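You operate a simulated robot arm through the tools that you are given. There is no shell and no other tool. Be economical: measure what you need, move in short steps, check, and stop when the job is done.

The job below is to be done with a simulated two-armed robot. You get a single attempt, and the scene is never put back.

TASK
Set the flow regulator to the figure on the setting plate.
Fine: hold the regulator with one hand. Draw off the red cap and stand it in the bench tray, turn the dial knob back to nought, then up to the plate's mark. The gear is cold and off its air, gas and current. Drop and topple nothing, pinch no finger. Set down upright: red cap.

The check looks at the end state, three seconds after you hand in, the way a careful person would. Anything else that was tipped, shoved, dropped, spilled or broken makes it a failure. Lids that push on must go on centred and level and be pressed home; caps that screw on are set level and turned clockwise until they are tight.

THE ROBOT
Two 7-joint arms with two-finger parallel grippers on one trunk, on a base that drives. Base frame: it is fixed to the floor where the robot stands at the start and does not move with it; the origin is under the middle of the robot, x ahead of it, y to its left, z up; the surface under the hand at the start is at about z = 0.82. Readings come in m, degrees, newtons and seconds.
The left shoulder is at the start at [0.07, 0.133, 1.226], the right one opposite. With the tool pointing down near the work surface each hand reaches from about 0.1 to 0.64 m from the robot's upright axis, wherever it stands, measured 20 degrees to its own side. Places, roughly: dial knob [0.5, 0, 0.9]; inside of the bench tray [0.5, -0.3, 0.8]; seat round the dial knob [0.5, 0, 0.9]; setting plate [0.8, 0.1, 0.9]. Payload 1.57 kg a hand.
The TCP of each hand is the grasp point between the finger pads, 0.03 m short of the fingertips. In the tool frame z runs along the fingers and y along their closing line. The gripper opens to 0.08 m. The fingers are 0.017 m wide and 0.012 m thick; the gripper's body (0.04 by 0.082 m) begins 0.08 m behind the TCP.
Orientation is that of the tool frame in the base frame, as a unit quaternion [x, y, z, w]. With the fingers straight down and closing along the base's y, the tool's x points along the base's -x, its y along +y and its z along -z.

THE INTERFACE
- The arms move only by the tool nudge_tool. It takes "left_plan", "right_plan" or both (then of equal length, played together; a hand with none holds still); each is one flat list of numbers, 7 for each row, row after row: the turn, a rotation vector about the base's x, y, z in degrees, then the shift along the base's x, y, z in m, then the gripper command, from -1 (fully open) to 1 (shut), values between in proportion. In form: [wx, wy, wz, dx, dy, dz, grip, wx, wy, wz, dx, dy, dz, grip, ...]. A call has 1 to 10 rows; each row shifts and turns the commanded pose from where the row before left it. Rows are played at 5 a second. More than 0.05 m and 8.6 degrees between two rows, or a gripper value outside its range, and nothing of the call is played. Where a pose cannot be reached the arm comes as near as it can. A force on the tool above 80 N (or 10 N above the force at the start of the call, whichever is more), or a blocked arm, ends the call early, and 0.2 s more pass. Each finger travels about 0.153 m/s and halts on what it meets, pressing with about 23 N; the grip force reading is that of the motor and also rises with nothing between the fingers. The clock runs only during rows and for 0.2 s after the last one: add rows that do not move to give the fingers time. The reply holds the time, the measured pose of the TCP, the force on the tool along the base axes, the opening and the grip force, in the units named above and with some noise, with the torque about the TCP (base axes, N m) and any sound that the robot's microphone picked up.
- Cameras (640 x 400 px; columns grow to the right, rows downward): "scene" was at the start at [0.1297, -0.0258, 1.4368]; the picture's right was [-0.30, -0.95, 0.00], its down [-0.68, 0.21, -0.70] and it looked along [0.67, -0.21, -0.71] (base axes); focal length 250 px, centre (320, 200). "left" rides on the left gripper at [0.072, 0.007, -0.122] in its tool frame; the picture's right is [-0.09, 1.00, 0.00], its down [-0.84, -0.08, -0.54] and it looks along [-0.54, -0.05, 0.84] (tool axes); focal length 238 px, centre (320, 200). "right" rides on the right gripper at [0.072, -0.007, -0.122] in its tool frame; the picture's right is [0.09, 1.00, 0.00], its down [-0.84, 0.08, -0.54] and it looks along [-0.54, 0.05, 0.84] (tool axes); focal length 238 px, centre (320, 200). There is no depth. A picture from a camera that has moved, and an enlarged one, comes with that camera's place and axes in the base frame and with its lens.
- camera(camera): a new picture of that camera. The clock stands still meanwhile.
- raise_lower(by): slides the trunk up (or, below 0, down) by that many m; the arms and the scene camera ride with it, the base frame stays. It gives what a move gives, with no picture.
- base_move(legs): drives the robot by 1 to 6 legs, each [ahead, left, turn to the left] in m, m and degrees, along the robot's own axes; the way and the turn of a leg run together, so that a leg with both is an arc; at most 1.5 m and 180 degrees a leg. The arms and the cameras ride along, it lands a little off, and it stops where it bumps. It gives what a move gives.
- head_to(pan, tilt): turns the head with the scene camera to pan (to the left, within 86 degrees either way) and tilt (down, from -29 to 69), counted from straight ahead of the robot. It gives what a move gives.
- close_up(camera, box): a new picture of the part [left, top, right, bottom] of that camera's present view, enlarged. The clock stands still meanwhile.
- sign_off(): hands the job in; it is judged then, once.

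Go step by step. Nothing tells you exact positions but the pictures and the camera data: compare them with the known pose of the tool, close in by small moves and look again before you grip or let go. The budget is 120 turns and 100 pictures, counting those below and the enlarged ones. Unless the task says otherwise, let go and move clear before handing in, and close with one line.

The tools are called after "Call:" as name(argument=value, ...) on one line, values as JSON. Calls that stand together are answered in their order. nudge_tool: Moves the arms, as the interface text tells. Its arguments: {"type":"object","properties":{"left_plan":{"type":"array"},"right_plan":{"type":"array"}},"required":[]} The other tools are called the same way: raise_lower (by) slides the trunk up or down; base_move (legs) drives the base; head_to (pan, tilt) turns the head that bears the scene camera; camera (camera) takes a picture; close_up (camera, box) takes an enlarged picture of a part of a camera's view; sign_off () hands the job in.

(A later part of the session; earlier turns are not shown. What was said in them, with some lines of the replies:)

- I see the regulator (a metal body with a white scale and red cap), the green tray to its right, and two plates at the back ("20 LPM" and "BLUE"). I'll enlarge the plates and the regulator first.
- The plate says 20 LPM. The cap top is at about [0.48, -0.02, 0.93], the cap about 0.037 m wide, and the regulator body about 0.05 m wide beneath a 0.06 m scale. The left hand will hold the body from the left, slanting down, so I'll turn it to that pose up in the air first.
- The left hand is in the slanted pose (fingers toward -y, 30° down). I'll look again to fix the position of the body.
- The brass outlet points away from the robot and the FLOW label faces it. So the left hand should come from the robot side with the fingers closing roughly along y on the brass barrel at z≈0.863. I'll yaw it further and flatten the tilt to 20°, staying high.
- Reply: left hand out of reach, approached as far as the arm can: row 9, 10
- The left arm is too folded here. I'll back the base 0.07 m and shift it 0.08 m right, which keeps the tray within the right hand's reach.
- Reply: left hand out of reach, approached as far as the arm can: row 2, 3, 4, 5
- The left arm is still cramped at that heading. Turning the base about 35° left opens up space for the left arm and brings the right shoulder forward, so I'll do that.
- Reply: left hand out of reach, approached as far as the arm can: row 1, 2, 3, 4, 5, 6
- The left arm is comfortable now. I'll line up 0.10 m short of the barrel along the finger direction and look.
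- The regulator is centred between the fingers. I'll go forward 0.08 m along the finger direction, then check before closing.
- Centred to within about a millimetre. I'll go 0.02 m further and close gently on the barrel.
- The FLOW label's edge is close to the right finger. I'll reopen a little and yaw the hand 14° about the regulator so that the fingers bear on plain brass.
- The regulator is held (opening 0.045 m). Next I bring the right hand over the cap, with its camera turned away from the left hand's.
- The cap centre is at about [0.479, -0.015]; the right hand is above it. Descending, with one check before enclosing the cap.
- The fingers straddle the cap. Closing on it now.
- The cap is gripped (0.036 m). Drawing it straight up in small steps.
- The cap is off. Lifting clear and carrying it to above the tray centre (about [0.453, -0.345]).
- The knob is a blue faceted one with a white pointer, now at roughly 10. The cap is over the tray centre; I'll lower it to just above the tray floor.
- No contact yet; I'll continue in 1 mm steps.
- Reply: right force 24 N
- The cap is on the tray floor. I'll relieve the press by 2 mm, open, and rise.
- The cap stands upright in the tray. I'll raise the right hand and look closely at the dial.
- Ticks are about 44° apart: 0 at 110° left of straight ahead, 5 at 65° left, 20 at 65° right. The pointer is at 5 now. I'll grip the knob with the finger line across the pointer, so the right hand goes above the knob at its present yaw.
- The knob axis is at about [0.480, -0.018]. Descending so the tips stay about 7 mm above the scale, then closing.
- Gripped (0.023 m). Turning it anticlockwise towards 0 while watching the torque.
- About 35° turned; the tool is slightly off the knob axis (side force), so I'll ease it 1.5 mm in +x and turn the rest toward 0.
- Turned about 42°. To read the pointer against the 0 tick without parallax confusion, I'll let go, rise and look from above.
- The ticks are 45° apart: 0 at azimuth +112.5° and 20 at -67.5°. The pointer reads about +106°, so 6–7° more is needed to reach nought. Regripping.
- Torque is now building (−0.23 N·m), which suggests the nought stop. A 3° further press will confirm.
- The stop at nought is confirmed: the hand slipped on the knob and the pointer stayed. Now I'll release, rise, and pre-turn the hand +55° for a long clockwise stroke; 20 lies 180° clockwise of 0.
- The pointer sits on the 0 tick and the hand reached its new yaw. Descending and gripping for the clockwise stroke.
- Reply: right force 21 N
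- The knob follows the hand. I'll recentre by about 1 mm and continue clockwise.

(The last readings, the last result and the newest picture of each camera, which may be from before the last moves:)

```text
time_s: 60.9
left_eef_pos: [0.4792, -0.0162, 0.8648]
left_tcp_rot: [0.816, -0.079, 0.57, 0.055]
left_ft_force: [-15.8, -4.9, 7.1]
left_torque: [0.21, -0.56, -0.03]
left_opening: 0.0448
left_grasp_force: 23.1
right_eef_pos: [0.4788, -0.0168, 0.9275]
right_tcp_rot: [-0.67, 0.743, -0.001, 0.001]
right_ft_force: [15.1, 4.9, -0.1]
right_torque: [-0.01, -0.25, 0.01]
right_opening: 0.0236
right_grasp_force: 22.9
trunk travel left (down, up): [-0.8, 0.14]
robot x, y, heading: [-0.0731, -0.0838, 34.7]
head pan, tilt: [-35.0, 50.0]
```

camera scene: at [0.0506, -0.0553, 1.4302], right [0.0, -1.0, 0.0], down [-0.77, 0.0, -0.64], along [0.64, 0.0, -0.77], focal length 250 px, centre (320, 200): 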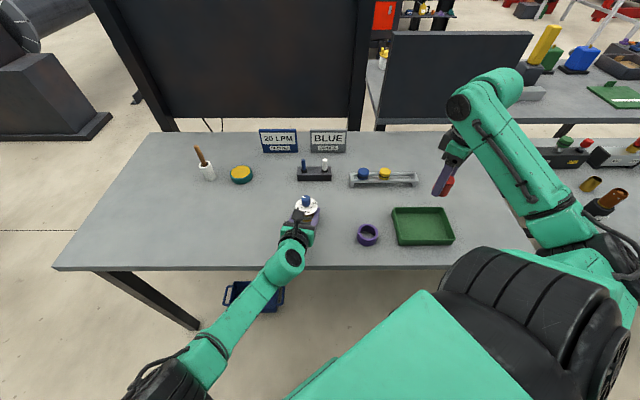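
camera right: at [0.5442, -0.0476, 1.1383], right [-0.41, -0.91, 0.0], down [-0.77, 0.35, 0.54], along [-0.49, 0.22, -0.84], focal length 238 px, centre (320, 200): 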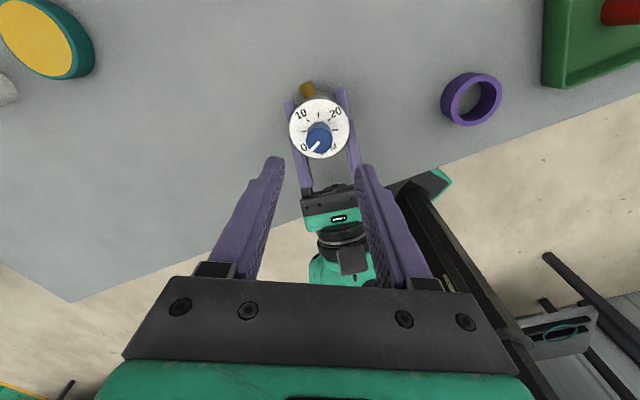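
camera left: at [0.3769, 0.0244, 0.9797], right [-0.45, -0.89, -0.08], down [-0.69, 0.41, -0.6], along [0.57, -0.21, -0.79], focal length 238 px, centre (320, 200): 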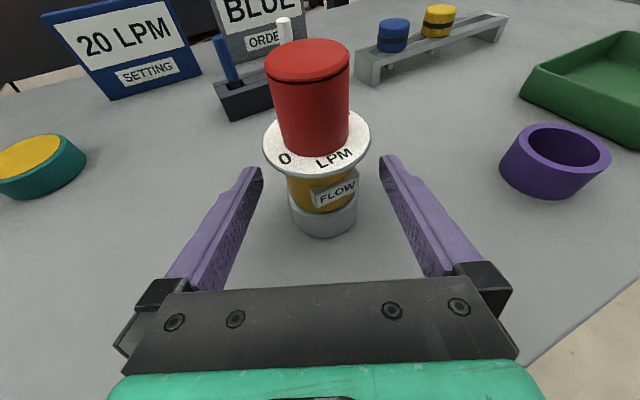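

Call:
nudge_tool(right_plan=[0, 0, 0, 0.0012, 0.0004, 0, 1, 0, 0, -6, 0, 0, 0, 1, 0, 0, -6, 0, 0, 0, 1, 0, 0, -6, 0, 0, 0, 1, 0, 0, -6, 0, 0, 0, 1, 0, 0, -6, 0, 0, 0, 1, 0, 0, -6, 0, 0, 0, 1, 0, 0, -6, 0, 0, 0, 1, 0, 0, 0, 0, 0, 0, 1])

Call:
close_up(camera="right", box=[240, 90, 400, 230])

Call:
close_up(camera="left", box=[240, 60, 400, 190])

```text
time_s: 62.9
left_eef_pos: [0.4787, -0.0178, 0.8634]
left_tcp_rot: [0.816, -0.079, 0.57, 0.055]
left_ft_force: [-6.6, 0.1, 1.7]
left_torque: [-0.07, -0.19, 0.04]
left_opening: 0.0449
left_grasp_force: 23.4
right_eef_pos: [0.4801, -0.0173, 0.927]
right_tcp_rot: [-0.359, 0.933, -0.001, 0.0]
right_ft_force: [5.9, -0.7, 0.9]
right_torque: [-0.16, 0.01, -0.02]
right_opening: 0.0236
right_grasp_force: 23.6
trunk travel left (down, up): [-0.8, 0.14]
robot x, y, heading: [-0.0667, -0.0797, 34.7]
head pan, tilt: [-35.0, 50.0]
```

```text
2.86 times, centred on (320, 160) of right
camera zoom: at [0.4303, -0.0696, 1.0505], right [-0.74, 0.68, 0.0], down [0.57, 0.62, 0.54], along [0.37, 0.4, -0.84], focal length 681 px, centre (320, 314)
```

zoom: 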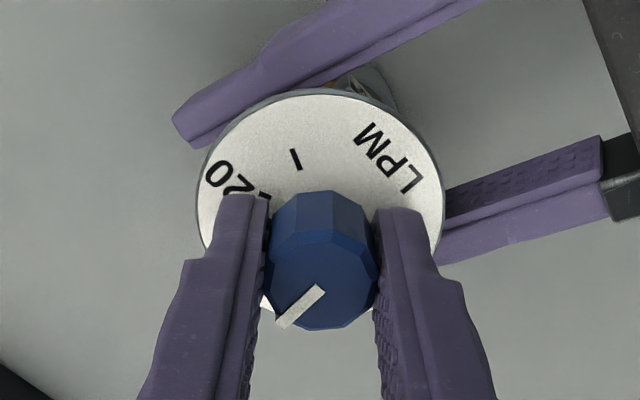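

```text
3.08 times, centred on (320, 125) of left
camera zoom: at [0.3899, -0.0065, 0.9732], right [-0.22, -0.97, -0.09], down [-0.77, 0.23, -0.6], along [0.6, -0.07, -0.8], focal length 733 px, centre (320, 431)
```

zoom: 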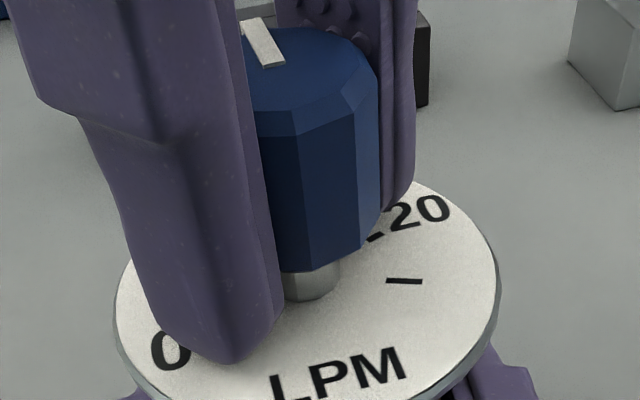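

About 108° turned, 72° to go. Releasing, rising, and pre-turning the hand for the last stroke.

Call:
nudge_tool(right_plan=[0, 0, 0, 0, 0, 0, 0.2, 0, 0, 0, 0, 0, 0, -0.2, 0, 0, 0, 0, 0, 0, -0.2, 0, 0, 0, 0, 0, 0.03, -0.2, 0, 0, 0, 0, 0, 0.03, -0.2, 0, 0, 0, 0, 0, 0.03, -0.2, 0, 0, 8, 0, 0, 0, -0.2, 0, 0, 8, 0, 0, 0, -0.2, 0, 0, 8, 0, 0, 0, -0.2])

Call:
nudge_tool(right_plan=[0, 0, 8, 0, 0, 0, -0.2, 0, 0, 8, 0, 0, 0, -0.2, 0, 0, 8, 0, 0, 0, -0.2, 0, 0, 8, 0, 0, 0, -0.2, 0, 0, 8, 0, 0, 0, -0.2, 0, 0, 8, 0, 0, 0, -0.2, 0, 0, 8, 0, 0, 0, -0.2, 0, 0, 8, 0, 0, 0, -0.2, 0, 0, 8, 0, 0, 0, -0.2, 0, 0, 0, 0, 0, 0, -0.2])

Call:
close_up(camera="right", box=[280, 85, 360, 155])

Call:
close_up(camera="scene", box=[280, 186, 328, 224])

```text
time_s: 64.8
left_eef_pos: [0.48, -0.0182, 0.8636]
left_tcp_rot: [0.816, -0.079, 0.57, 0.055]
left_ft_force: [-0.1, 1.1, 2.3]
left_torque: [0.03, 0.12, -0.02]
left_opening: 0.0447
left_grasp_force: 23.4
right_eef_pos: [0.4801, -0.0166, 1.0187]
right_tcp_rot: [-0.546, 0.838, 0.001, 0.001]
right_ft_force: [0.6, -0.2, -0.4]
right_torque: [0.01, 0.05, -0.01]
right_opening: 0.048
right_grasp_force: 0.1
trunk travel left (down, up): [-0.8, 0.14]
robot x, y, heading: [-0.0704, -0.0779, 34.6]
head pan, tilt: [-35.0, 50.0]
```

```text
time_s: 67.0
left_eef_pos: [0.4792, -0.0174, 0.8639]
left_tcp_rot: [0.816, -0.078, 0.57, 0.054]
left_ft_force: [1.6, 0.8, 4.5]
left_torque: [0.1, 0.11, -0.04]
left_opening: 0.0448
left_grasp_force: 23.0
right_eef_pos: [0.4791, -0.0164, 1.017]
right_tcp_rot: [0.935, -0.356, 0.0, 0.001]
right_ft_force: [0.5, 1.6, 0.0]
right_torque: [0.0, 0.01, 0.01]
right_opening: 0.0479
right_grasp_force: 0.0
trunk travel left (down, up): [-0.8, 0.14]
robot x, y, heading: [-0.0676, -0.0839, 34.7]
head pan, tilt: [-35.0, 50.0]
```

```text
5.71 times, centred on (320, 120) of right
camera zoom: at [0.537, -0.059, 1.1405], right [-0.59, -0.8, 0.0], down [-0.68, 0.5, 0.54], along [-0.44, 0.32, -0.84], focal length 1362 px, centre (320, 657)
```

zoom: 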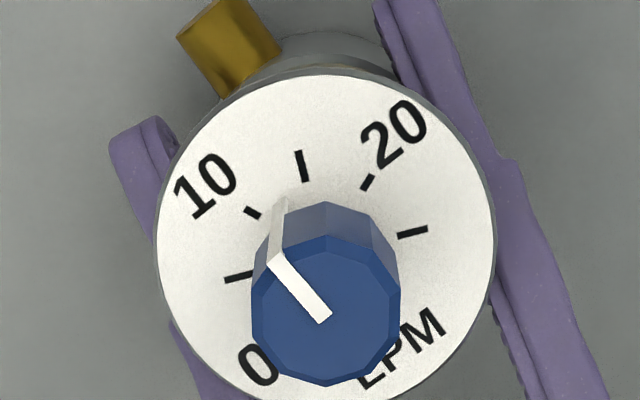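

```text
10.53 times, centred on (304, 205) of scene
camera zoom: at [0.0506, -0.0542, 1.4302], right [0.0, -1.0, 0.0], down [-0.77, 0.0, -0.64], along [0.64, 0.0, -0.77], focal length 2631 px, centre (488, 147)
```

zoom: 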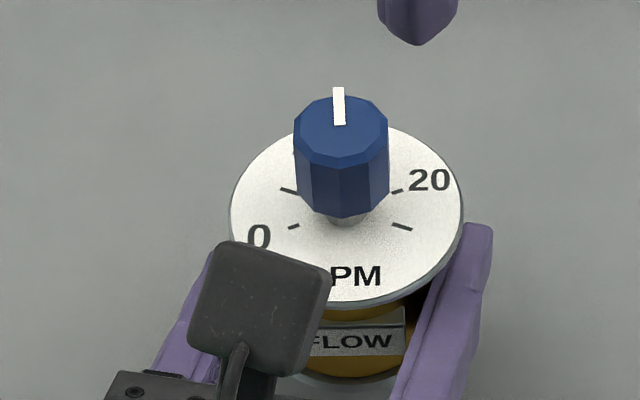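

The pointer is at +4°, matching the count, so about 71.5° is left. Descending and gripping again.

Call:
nudge_tool(right_plan=[0, 0, 0, 0, -0.0007, -0.03, -0.2, 0, 0, 0, 0, 0, -0.03, -0.2, 0, 0, 0, 0, 0, -0.029, -0.2, 0, 0, 0, 0, 0, 0, -0.2, 0, 0, 0, 0, 0, 0, 0.25, 0, 0, 0, 0, 0, 0, 0.5, 0, 0, 0, 0, 0, 0, 1, 0, 0, 0, 0, 0, 0, 1])

Call:
close_up(camera="right", box=[240, 90, 400, 230])

```text
time_s: 68.8
left_eef_pos: [0.4788, -0.0189, 0.8642]
left_tcp_rot: [0.816, -0.079, 0.57, 0.055]
left_ft_force: [-5.0, -0.2, 6.7]
left_torque: [0.12, -0.02, 0.06]
left_opening: 0.0447
left_grasp_force: 23.1
right_eef_pos: [0.4785, -0.0169, 0.9275]
right_tcp_rot: [0.934, -0.358, 0.0, 0.0]
right_ft_force: [3.4, 0.8, -3.4]
right_torque: [0.0, -0.06, -0.04]
right_opening: 0.0237
right_grasp_force: 22.8
trunk travel left (down, up): [-0.8, 0.14]
robot x, y, heading: [-0.0695, -0.0783, 35.0]
head pan, tilt: [-35.0, 50.0]
```

```text
2.86 times, centred on (320, 160) of right
camera zoom: at [0.5362, -0.0599, 1.0504], right [-0.6, -0.8, 0.0], down [-0.68, 0.5, 0.54], along [-0.44, 0.32, -0.84], focal length 681 px, centre (320, 314)
```

zoom: 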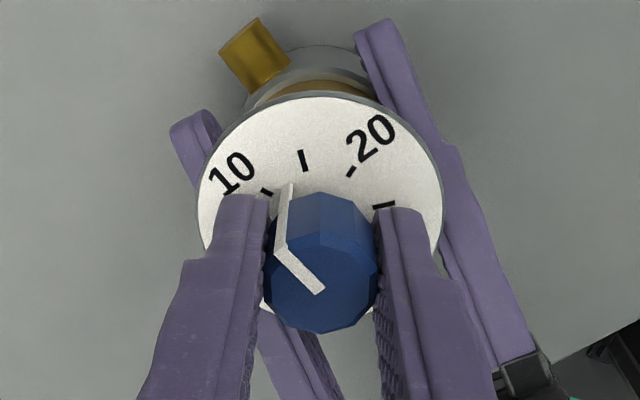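

Gripped without moving the knob. First 60° of the last turn clockwise.

Call:
nudge_tool(right_plan=[0, 0, -6, 0, 0, 0, 1, 0, 0, -6, 0, 0, 0, 1, 0, 0, -6, 0, 0, 0, 1, 0, 0, -6, 0, 0, 0, 1, 0, 0, -6, 0, 0, 0, 1, 0, 0, 0, 0, 0, 0, 1])

```text
time_s: 70.2
left_eef_pos: [0.4806, -0.0177, 0.863]
left_tcp_rot: [0.815, -0.079, 0.571, 0.056]
left_ft_force: [-1.9, -3.6, 11.7]
left_torque: [0.16, 0.03, 0.06]
left_opening: 0.045
left_grasp_force: 22.9
right_eef_pos: [0.4795, -0.0166, 0.9268]
right_tcp_rot: [0.81, -0.587, 0.0, 0.001]
right_ft_force: [0.6, 4.5, -12.2]
right_torque: [0.08, -0.08, -0.02]
right_opening: 0.0239
right_grasp_force: 23.1
trunk travel left (down, up): [-0.8, 0.14]
robot x, y, heading: [-0.0676, -0.0831, 34.6]
head pan, tilt: [-35.0, 50.0]
```

Call:
nudge_tool(right_plan=[0, 0, 0, 0, 0.0003, -0.001, 1, 0, 0, -6, 0, 0, 0, 1, 0, 0, -6, 0, 0, 0, 1, 0, 0, -6, 0, 0, 0, 1, 0, 0, -6, 0, 0, 0, 1, 0, 0, -6, 0, 0, 0, 1, 0, 0, 0, 0, 0, 0, 1])

Call:
close_up(camera="right", box=[240, 90, 400, 230])

Call:
close_up(camera="left", box=[240, 60, 400, 190])

```text
time_s: 71.8
left_eef_pos: [0.479, -0.0165, 0.8629]
left_tcp_rot: [0.816, -0.078, 0.57, 0.054]
left_ft_force: [12.2, 3.0, -0.3]
left_torque: [-0.13, 0.43, -0.06]
left_opening: 0.0448
left_grasp_force: 23.2
right_eef_pos: [0.479, -0.0172, 0.9279]
right_tcp_rot: [-0.63, 0.777, 0.0, 0.0]
right_ft_force: [-9.6, -5.1, 8.2]
right_torque: [-0.07, 0.08, 0.01]
right_opening: 0.0236
right_grasp_force: 22.5
trunk travel left (down, up): [-0.8, 0.14]
robot x, y, heading: [-0.0681, -0.0851, 34.4]
head pan, tilt: [-35.0, 50.0]
```

```text
2.86 times, centred on (320, 160) of right
camera zoom: at [0.4708, -0.088, 1.0505], right [-0.99, 0.12, 0.0], down [0.1, 0.83, 0.54], along [0.06, 0.54, -0.84], focal length 681 px, centre (320, 314)
```

zoom: 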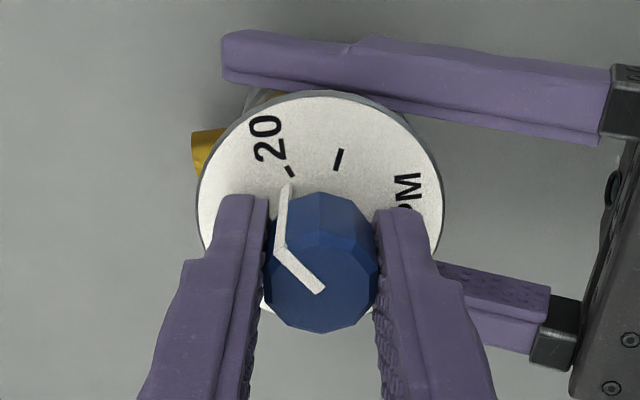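

```text
3.08 times, centred on (320, 125) of left
camera zoom: at [0.3903, -0.0063, 0.9731], right [-0.22, -0.97, -0.09], down [-0.77, 0.23, -0.6], along [0.6, -0.06, -0.8], focal length 733 px, centre (320, 431)
```

zoom: 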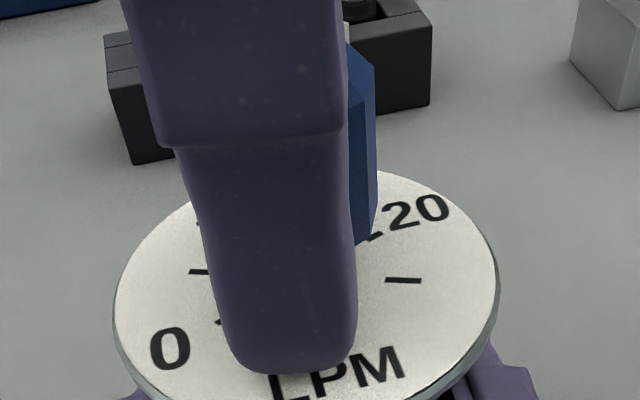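

About 60° done; the pointer tip is close to the 20 tick. I'll turn 6° more and compare again.

Call:
nudge_tool(right_plan=[0, 0, 0, -0.0007, -0.0004, 0.0005, 1, 0, 0, -3, 0, 0, 0, 1, 0, 0, -3, 0, 0, 0, 1, 0, 0, 0, 0, 0, 0, 1])

Call:
close_up(camera="right", box=[280, 115, 360, 195])

```text
time_s: 72.8
left_eef_pos: [0.4791, -0.0174, 0.8634]
left_tcp_rot: [0.816, -0.079, 0.57, 0.056]
left_ft_force: [-3.4, 3.1, 8.1]
left_torque: [0.06, -0.1, 0.06]
left_opening: 0.0448
left_grasp_force: 23.2
right_eef_pos: [0.4788, -0.0171, 0.927]
right_tcp_rot: [-0.589, 0.808, -0.001, 0.001]
right_ft_force: [3.0, -2.6, -4.6]
right_torque: [-0.07, -0.01, -0.05]
right_opening: 0.0238
right_grasp_force: 22.8
trunk travel left (down, up): [-0.8, 0.14]
robot x, y, heading: [-0.0684, -0.0765, 34.8]
head pan, tilt: [-35.0, 50.0]
```

```text
5.00 times, centred on (320, 155) of right
camera zoom: at [0.4632, -0.0869, 1.0506], right [-0.98, 0.22, 0.0], down [0.18, 0.82, 0.54], along [0.12, 0.53, -0.84], focal length 1192 px, centre (320, 425)
```

zoom: 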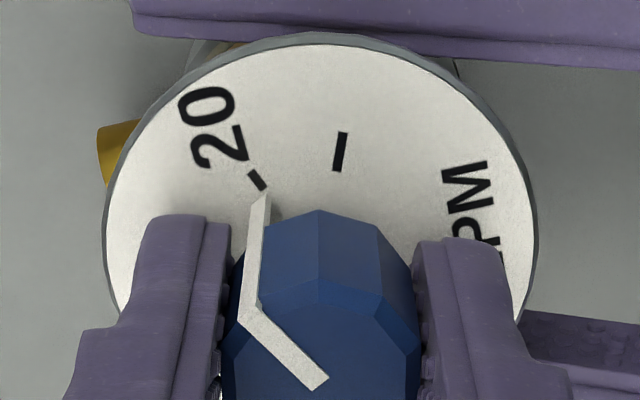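

Call:
nudge_tool(right_plan=[0, 0, -2.2, 0, 0, 0, 1, 0, 0, -2.2, 0, 0, 0, 1, 0, 0, 0, 0, 0, 0, 1, 0, 0, 0, 0, 0, 0, 0.2, 0, 0, 0, 0, 0, 0, -0.2, 0, 0, 0, 0, 0, 0, -0.2, 0, 0, 0, 0, 0, 0.03, -0.2, 0, 0, 0, 0, 0, 0.03, -0.2, 0, 0, 0, 0, 0, 0.03, -0.2, 0, 0, 0, 0, 0, 0, -0.2])

Call:
close_up(camera="right", box=[280, 85, 360, 155])

Call:
close_up(camera="scene", box=[280, 186, 328, 224])

Call:
close_up(camera="left", box=[240, 60, 400, 190])

```text
time_s: 75.0
left_eef_pos: [0.479, -0.0185, 0.8646]
left_tcp_rot: [0.816, -0.079, 0.57, 0.055]
left_ft_force: [-1.7, -0.2, 3.2]
left_torque: [0.04, 0.18, -0.01]
left_opening: 0.045
left_grasp_force: 23.0
right_eef_pos: [0.4797, -0.0184, 1.0194]
right_tcp_rot: [-0.557, 0.83, -0.001, 0.0]
right_ft_force: [0.3, 0.4, -0.4]
right_torque: [-0.02, 0.0, -0.02]
right_opening: 0.0481
right_grasp_force: 0.1
trunk travel left (down, up): [-0.8, 0.14]
robot x, y, heading: [-0.0663, -0.0792, 34.8]
head pan, tilt: [-35.0, 50.0]
```

```text
5.71 times, centred on (320, 120) of right
camera zoom: at [0.4574, -0.0873, 1.1418], right [-0.96, 0.29, 0.0], down [0.24, 0.8, 0.54], along [0.16, 0.52, -0.84], focal length 1362 px, centre (320, 657)
```

zoom: 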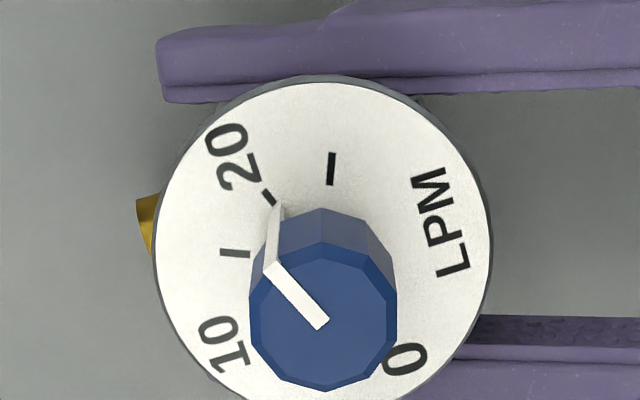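

```text
10.53 times, centred on (304, 205) of scene
camera zoom: at [0.0502, -0.0545, 1.4302], right [0.0, -1.0, 0.0], down [-0.77, 0.0, -0.64], along [0.64, 0.0, -0.77], focal length 2631 px, centre (488, 147)
```

zoom: 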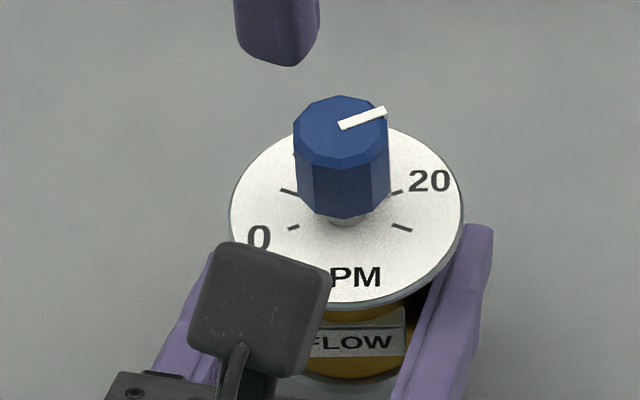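

```text
3.08 times, centred on (320, 125) of left
camera zoom: at [0.3899, -0.0065, 0.973], right [-0.22, -0.97, -0.09], down [-0.77, 0.23, -0.6], along [0.6, -0.07, -0.8], focal length 733 px, centre (320, 431)
```

zoom: 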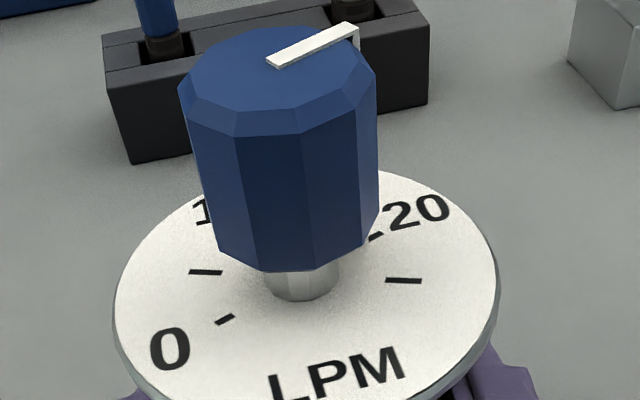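

Views conflict by a few degrees, so I'll put the right camera directly above the knob axis for a parallax-free reading.

Call:
nudge_tool(right_plan=[0, 0, 0, 0.0108, 0.035, 0, -0.2, 0, 0, 0, 0.0108, 0.035, 0, -0.2, 0, 0, 0, 0, 0, 0, -0.2])

Call:
close_up(camera="right", box=[280, 5, 360, 85])

```text
time_s: 75.8
left_eef_pos: [0.4795, -0.0172, 0.8645]
left_tcp_rot: [0.816, -0.078, 0.57, 0.054]
left_ft_force: [0.6, 1.1, 3.6]
left_torque: [0.14, 0.09, 0.05]
left_opening: 0.0448
left_grasp_force: 22.2
right_eef_pos: [0.5019, 0.0524, 1.0212]
right_tcp_rot: [-0.557, 0.83, 0.0, 0.0]
right_ft_force: [-0.1, 0.1, 0.2]
right_torque: [0.0, -0.02, 0.01]
right_opening: 0.048
right_grasp_force: 0.0
trunk travel left (down, up): [-0.8, 0.14]
robot x, y, heading: [-0.0698, -0.0814, 34.7]
head pan, tilt: [-35.0, 50.0]
```

```text
5.00 times, centred on (320, 45) of right
camera zoom: at [0.4805, -0.0166, 1.143], right [-0.96, 0.29, 0.0], down [0.24, 0.8, 0.54], along [0.16, 0.52, -0.84], focal length 1192 px, centre (320, 975)
```

zoom: 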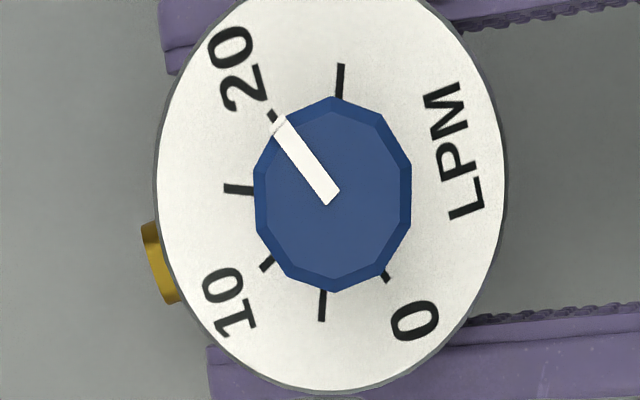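

Call:
close_up(camera="right", box=[302, 20, 342, 60])

```text
10.00 times, centred on (322, 40) of right
camera zoom: at [0.4805, -0.0166, 1.143], right [-0.96, 0.29, 0.0], down [0.24, 0.8, 0.54], along [0.16, 0.52, -0.84], focal length 2384 px, centre (300, 1800)
```

zoom: 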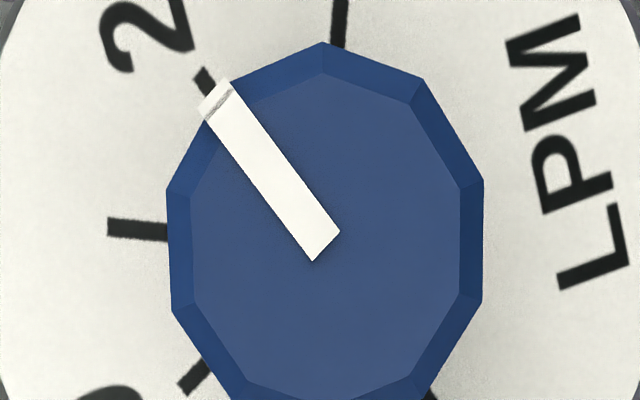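

The pointer lies exactly on the 20 tick. I'll move the right hand up and away, then open the left hand.

Call:
nudge_tool(right_plan=[0, 0, 0, 0, 0, 0.04, -0.2, 0, 0, 0, 0, 0, 0.04, -0.2, 0, 0, 0, 0, -0.04, 0.02, -0.2, 0, 0, 0, 0, -0.045, 0, -0.2, 0, 0, 0, 0, -0.045, 0, -0.2, 0, 0, 0, 0, -0.045, 0, -0.2, 0, 0, 0, 0, -0.045, 0, -0.2])

Call:
nudge_tool(left_plan=[0, 0, 0, 0, 0, 0, 0.2, 0, 0, 0, 0, 0, 0, -0.2, 0, 0, 0, 0, 0, 0, -0.4, 0, 0, 0, 0, 0, 0, -0.7, 0, 0, 0, 0, 0, 0, -0.9, 0, 0, 0, 0, 0, 0, -0.9])

Call:
camera(camera="left")

```text
time_s: 77.5
left_eef_pos: [0.4789, -0.02, 0.8638]
left_tcp_rot: [0.816, -0.079, 0.57, 0.055]
left_ft_force: [-0.7, -0.9, 2.3]
left_torque: [0.0, 0.16, 0.02]
left_opening: 0.0449
left_grasp_force: 22.6
right_eef_pos: [0.4986, -0.1708, 1.1192]
right_tcp_rot: [-0.559, 0.829, 0.0, 0.0]
right_ft_force: [-0.1, -0.2, 0.3]
right_torque: [0.0, 0.02, -0.02]
right_opening: 0.048
right_grasp_force: 0.1
trunk travel left (down, up): [-0.8, 0.14]
robot x, y, heading: [-0.0684, -0.082, 34.6]
head pan, tilt: [-35.0, 50.0]
```

```text
time_s: 78.8
left_eef_pos: [0.479, -0.0173, 0.8636]
left_tcp_rot: [0.816, -0.079, 0.571, 0.055]
left_ft_force: [-0.6, -0.2, 0.0]
left_torque: [0.04, 0.02, -0.01]
left_opening: 0.076
left_grasp_force: 0.1
right_eef_pos: [0.4993, -0.1687, 1.1183]
right_tcp_rot: [-0.557, 0.83, 0.0, 0.0]
right_ft_force: [-0.4, -0.1, -0.3]
right_torque: [0.01, -0.01, 0.03]
right_opening: 0.0479
right_grasp_force: 0.0
trunk travel left (down, up): [-0.8, 0.14]
robot x, y, heading: [-0.0692, -0.0816, 34.6]
head pan, tilt: [-35.0, 50.0]
```

```text
27 pictures are left
camera left: at [0.3905, -0.0063, 0.9727], right [-0.22, -0.97, -0.09], down [-0.77, 0.23, -0.6], along [0.6, -0.07, -0.8], focal length 238 px, centre (320, 200)
```

left: 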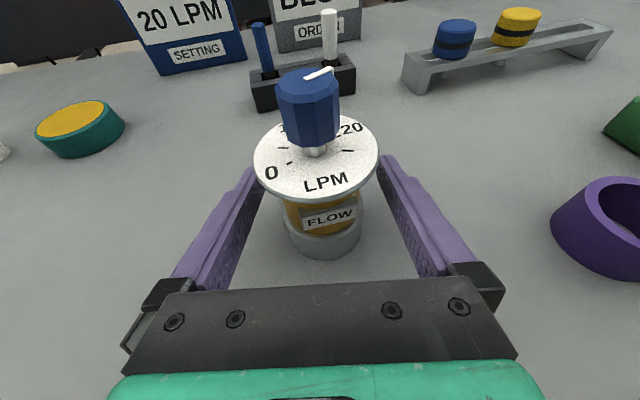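

The regulator stands free. Backing the left hand out along the finger line.

Call:
nudge_tool(left_plan=[0, 0, 0, -0.0138, 0.0027, 0.0051, -1, 0, 0, 0, -0.0138, 0.0027, 0.0051, -1, 0, 0, 0, -0.0138, 0.0027, 0.0051, -1, 0, 0, 0, -0.0138, 0.0027, 0.0051, -1, 0, 0, 0, -0.0138, 0.0027, 0.0051, -1, 0, 0, 0, -0.0138, 0.0027, 0.0051, -1, 0, 0, 0, 0, 0, 0, -1])

Call:
camera(camera="left")

```text
time_s: 80.5
left_eef_pos: [0.3985, -0.0036, 0.8943]
left_tcp_rot: [0.815, -0.078, 0.571, 0.056]
left_ft_force: [-0.1, -0.1, -0.1]
left_torque: [0.0, 0.0, 0.02]
left_opening: 0.0799
left_grasp_force: 0.0
right_eef_pos: [0.4998, -0.1687, 1.1193]
right_tcp_rot: [-0.558, 0.83, 0.0, 0.0]
right_ft_force: [0.1, -0.3, 0.3]
right_torque: [-0.01, -0.03, 0.03]
right_opening: 0.0479
right_grasp_force: 0.0
trunk travel left (down, up): [-0.8, 0.14]
robot x, y, heading: [-0.0644, -0.0813, 34.6]
head pan, tilt: [-35.0, 50.0]
```

```text
26 pictures are left
camera left: at [0.3085, 0.0077, 1.0041], right [-0.22, -0.97, -0.08], down [-0.77, 0.23, -0.6], along [0.6, -0.07, -0.8], focal length 238 px, centre (320, 200)
```

left: 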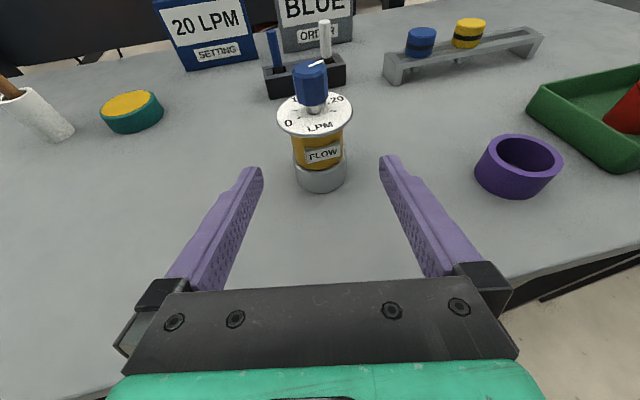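

Clear of the regulator. I'll lift the left hand a little and take a final overall look.

Call:
nudge_tool(left_plan=[0, 0, 0, -0.01, 0.02, 0.02, -1, 0, 0, 0, -0.01, 0.02, 0.02, -1, 0, 0, 0, -0.01, 0.02, 0.02, -1, 0, 0, 0, 0, 0, 0, -1])

Call:
camera(camera="scene")

Call:
close_up(camera="scene", box=[280, 186, 328, 224])

Call:
camera(camera="right")

```text
time_s: 81.5
left_eef_pos: [0.367, 0.0564, 0.956]
left_tcp_rot: [0.815, -0.078, 0.571, 0.056]
left_ft_force: [0.1, -0.2, -0.6]
left_torque: [0.02, 0.0, -0.02]
left_opening: 0.0801
left_grasp_force: 0.0
right_eef_pos: [0.4991, -0.1699, 1.1194]
right_tcp_rot: [-0.558, 0.83, 0.0, 0.001]
right_ft_force: [1.3, -0.3, -0.6]
right_torque: [-0.01, -0.02, 0.01]
right_opening: 0.0478
right_grasp_force: 0.0
trunk travel left (down, up): [-0.8, 0.14]
robot x, y, heading: [-0.0703, -0.0842, 34.8]
head pan, tilt: [-35.0, 50.0]
```

```text
25 pictures are left
camera scene: at [0.0513, -0.0546, 1.4301], right [0.0, -1.0, 0.0], down [-0.77, 0.0, -0.64], along [0.64, 0.0, -0.77], focal length 250 px, centre (320, 200)
```

scene: 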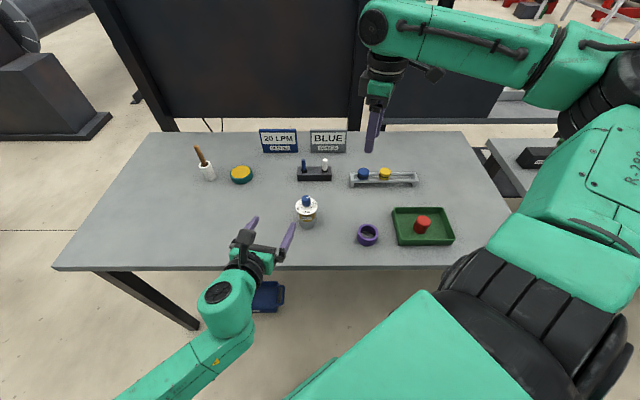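

```text
10.53 times, centred on (304, 205) of scene
camera zoom: at [0.0513, -0.0546, 1.4301], right [0.0, -1.0, 0.0], down [-0.77, 0.0, -0.64], along [0.64, 0.0, -0.77], focal length 2631 px, centre (488, 147)
```

zoom: 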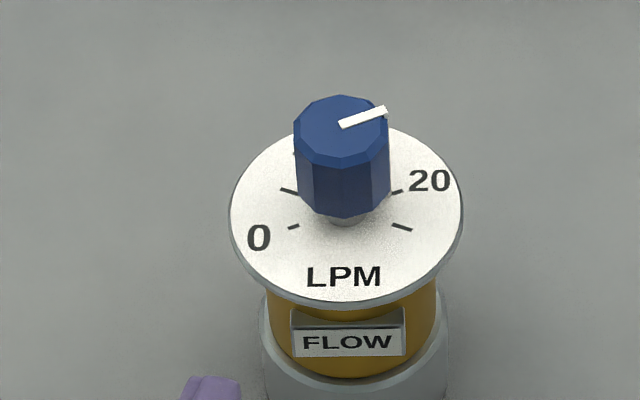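

```text
23 pictures are left
camera right: at [0.4782, -0.2379, 1.2419], right [-0.96, 0.29, 0.0], down [0.24, 0.8, 0.54], along [0.16, 0.52, -0.84], focal length 238 px, centre (320, 200)
```

right: 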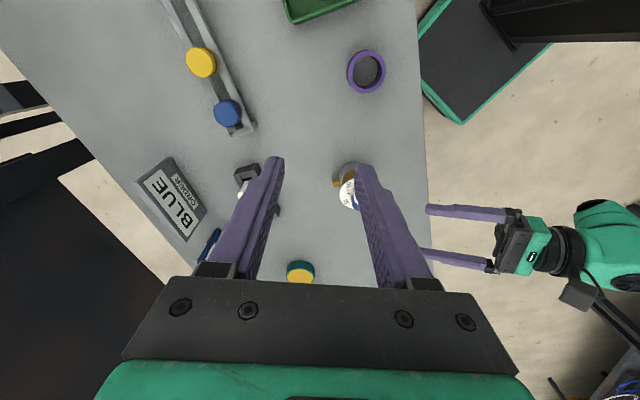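

The dial reads 20, the cap stands upright in the tray, nothing else was disturbed, and both hands are clear. Handing in.

Call:
sign_off()

```text
The job is handed in.
```

The regulator is set to 20 LPM: I turned the knob back to its nought stop and then up to the 20 tick. The red cap stands upright in the bench tray.
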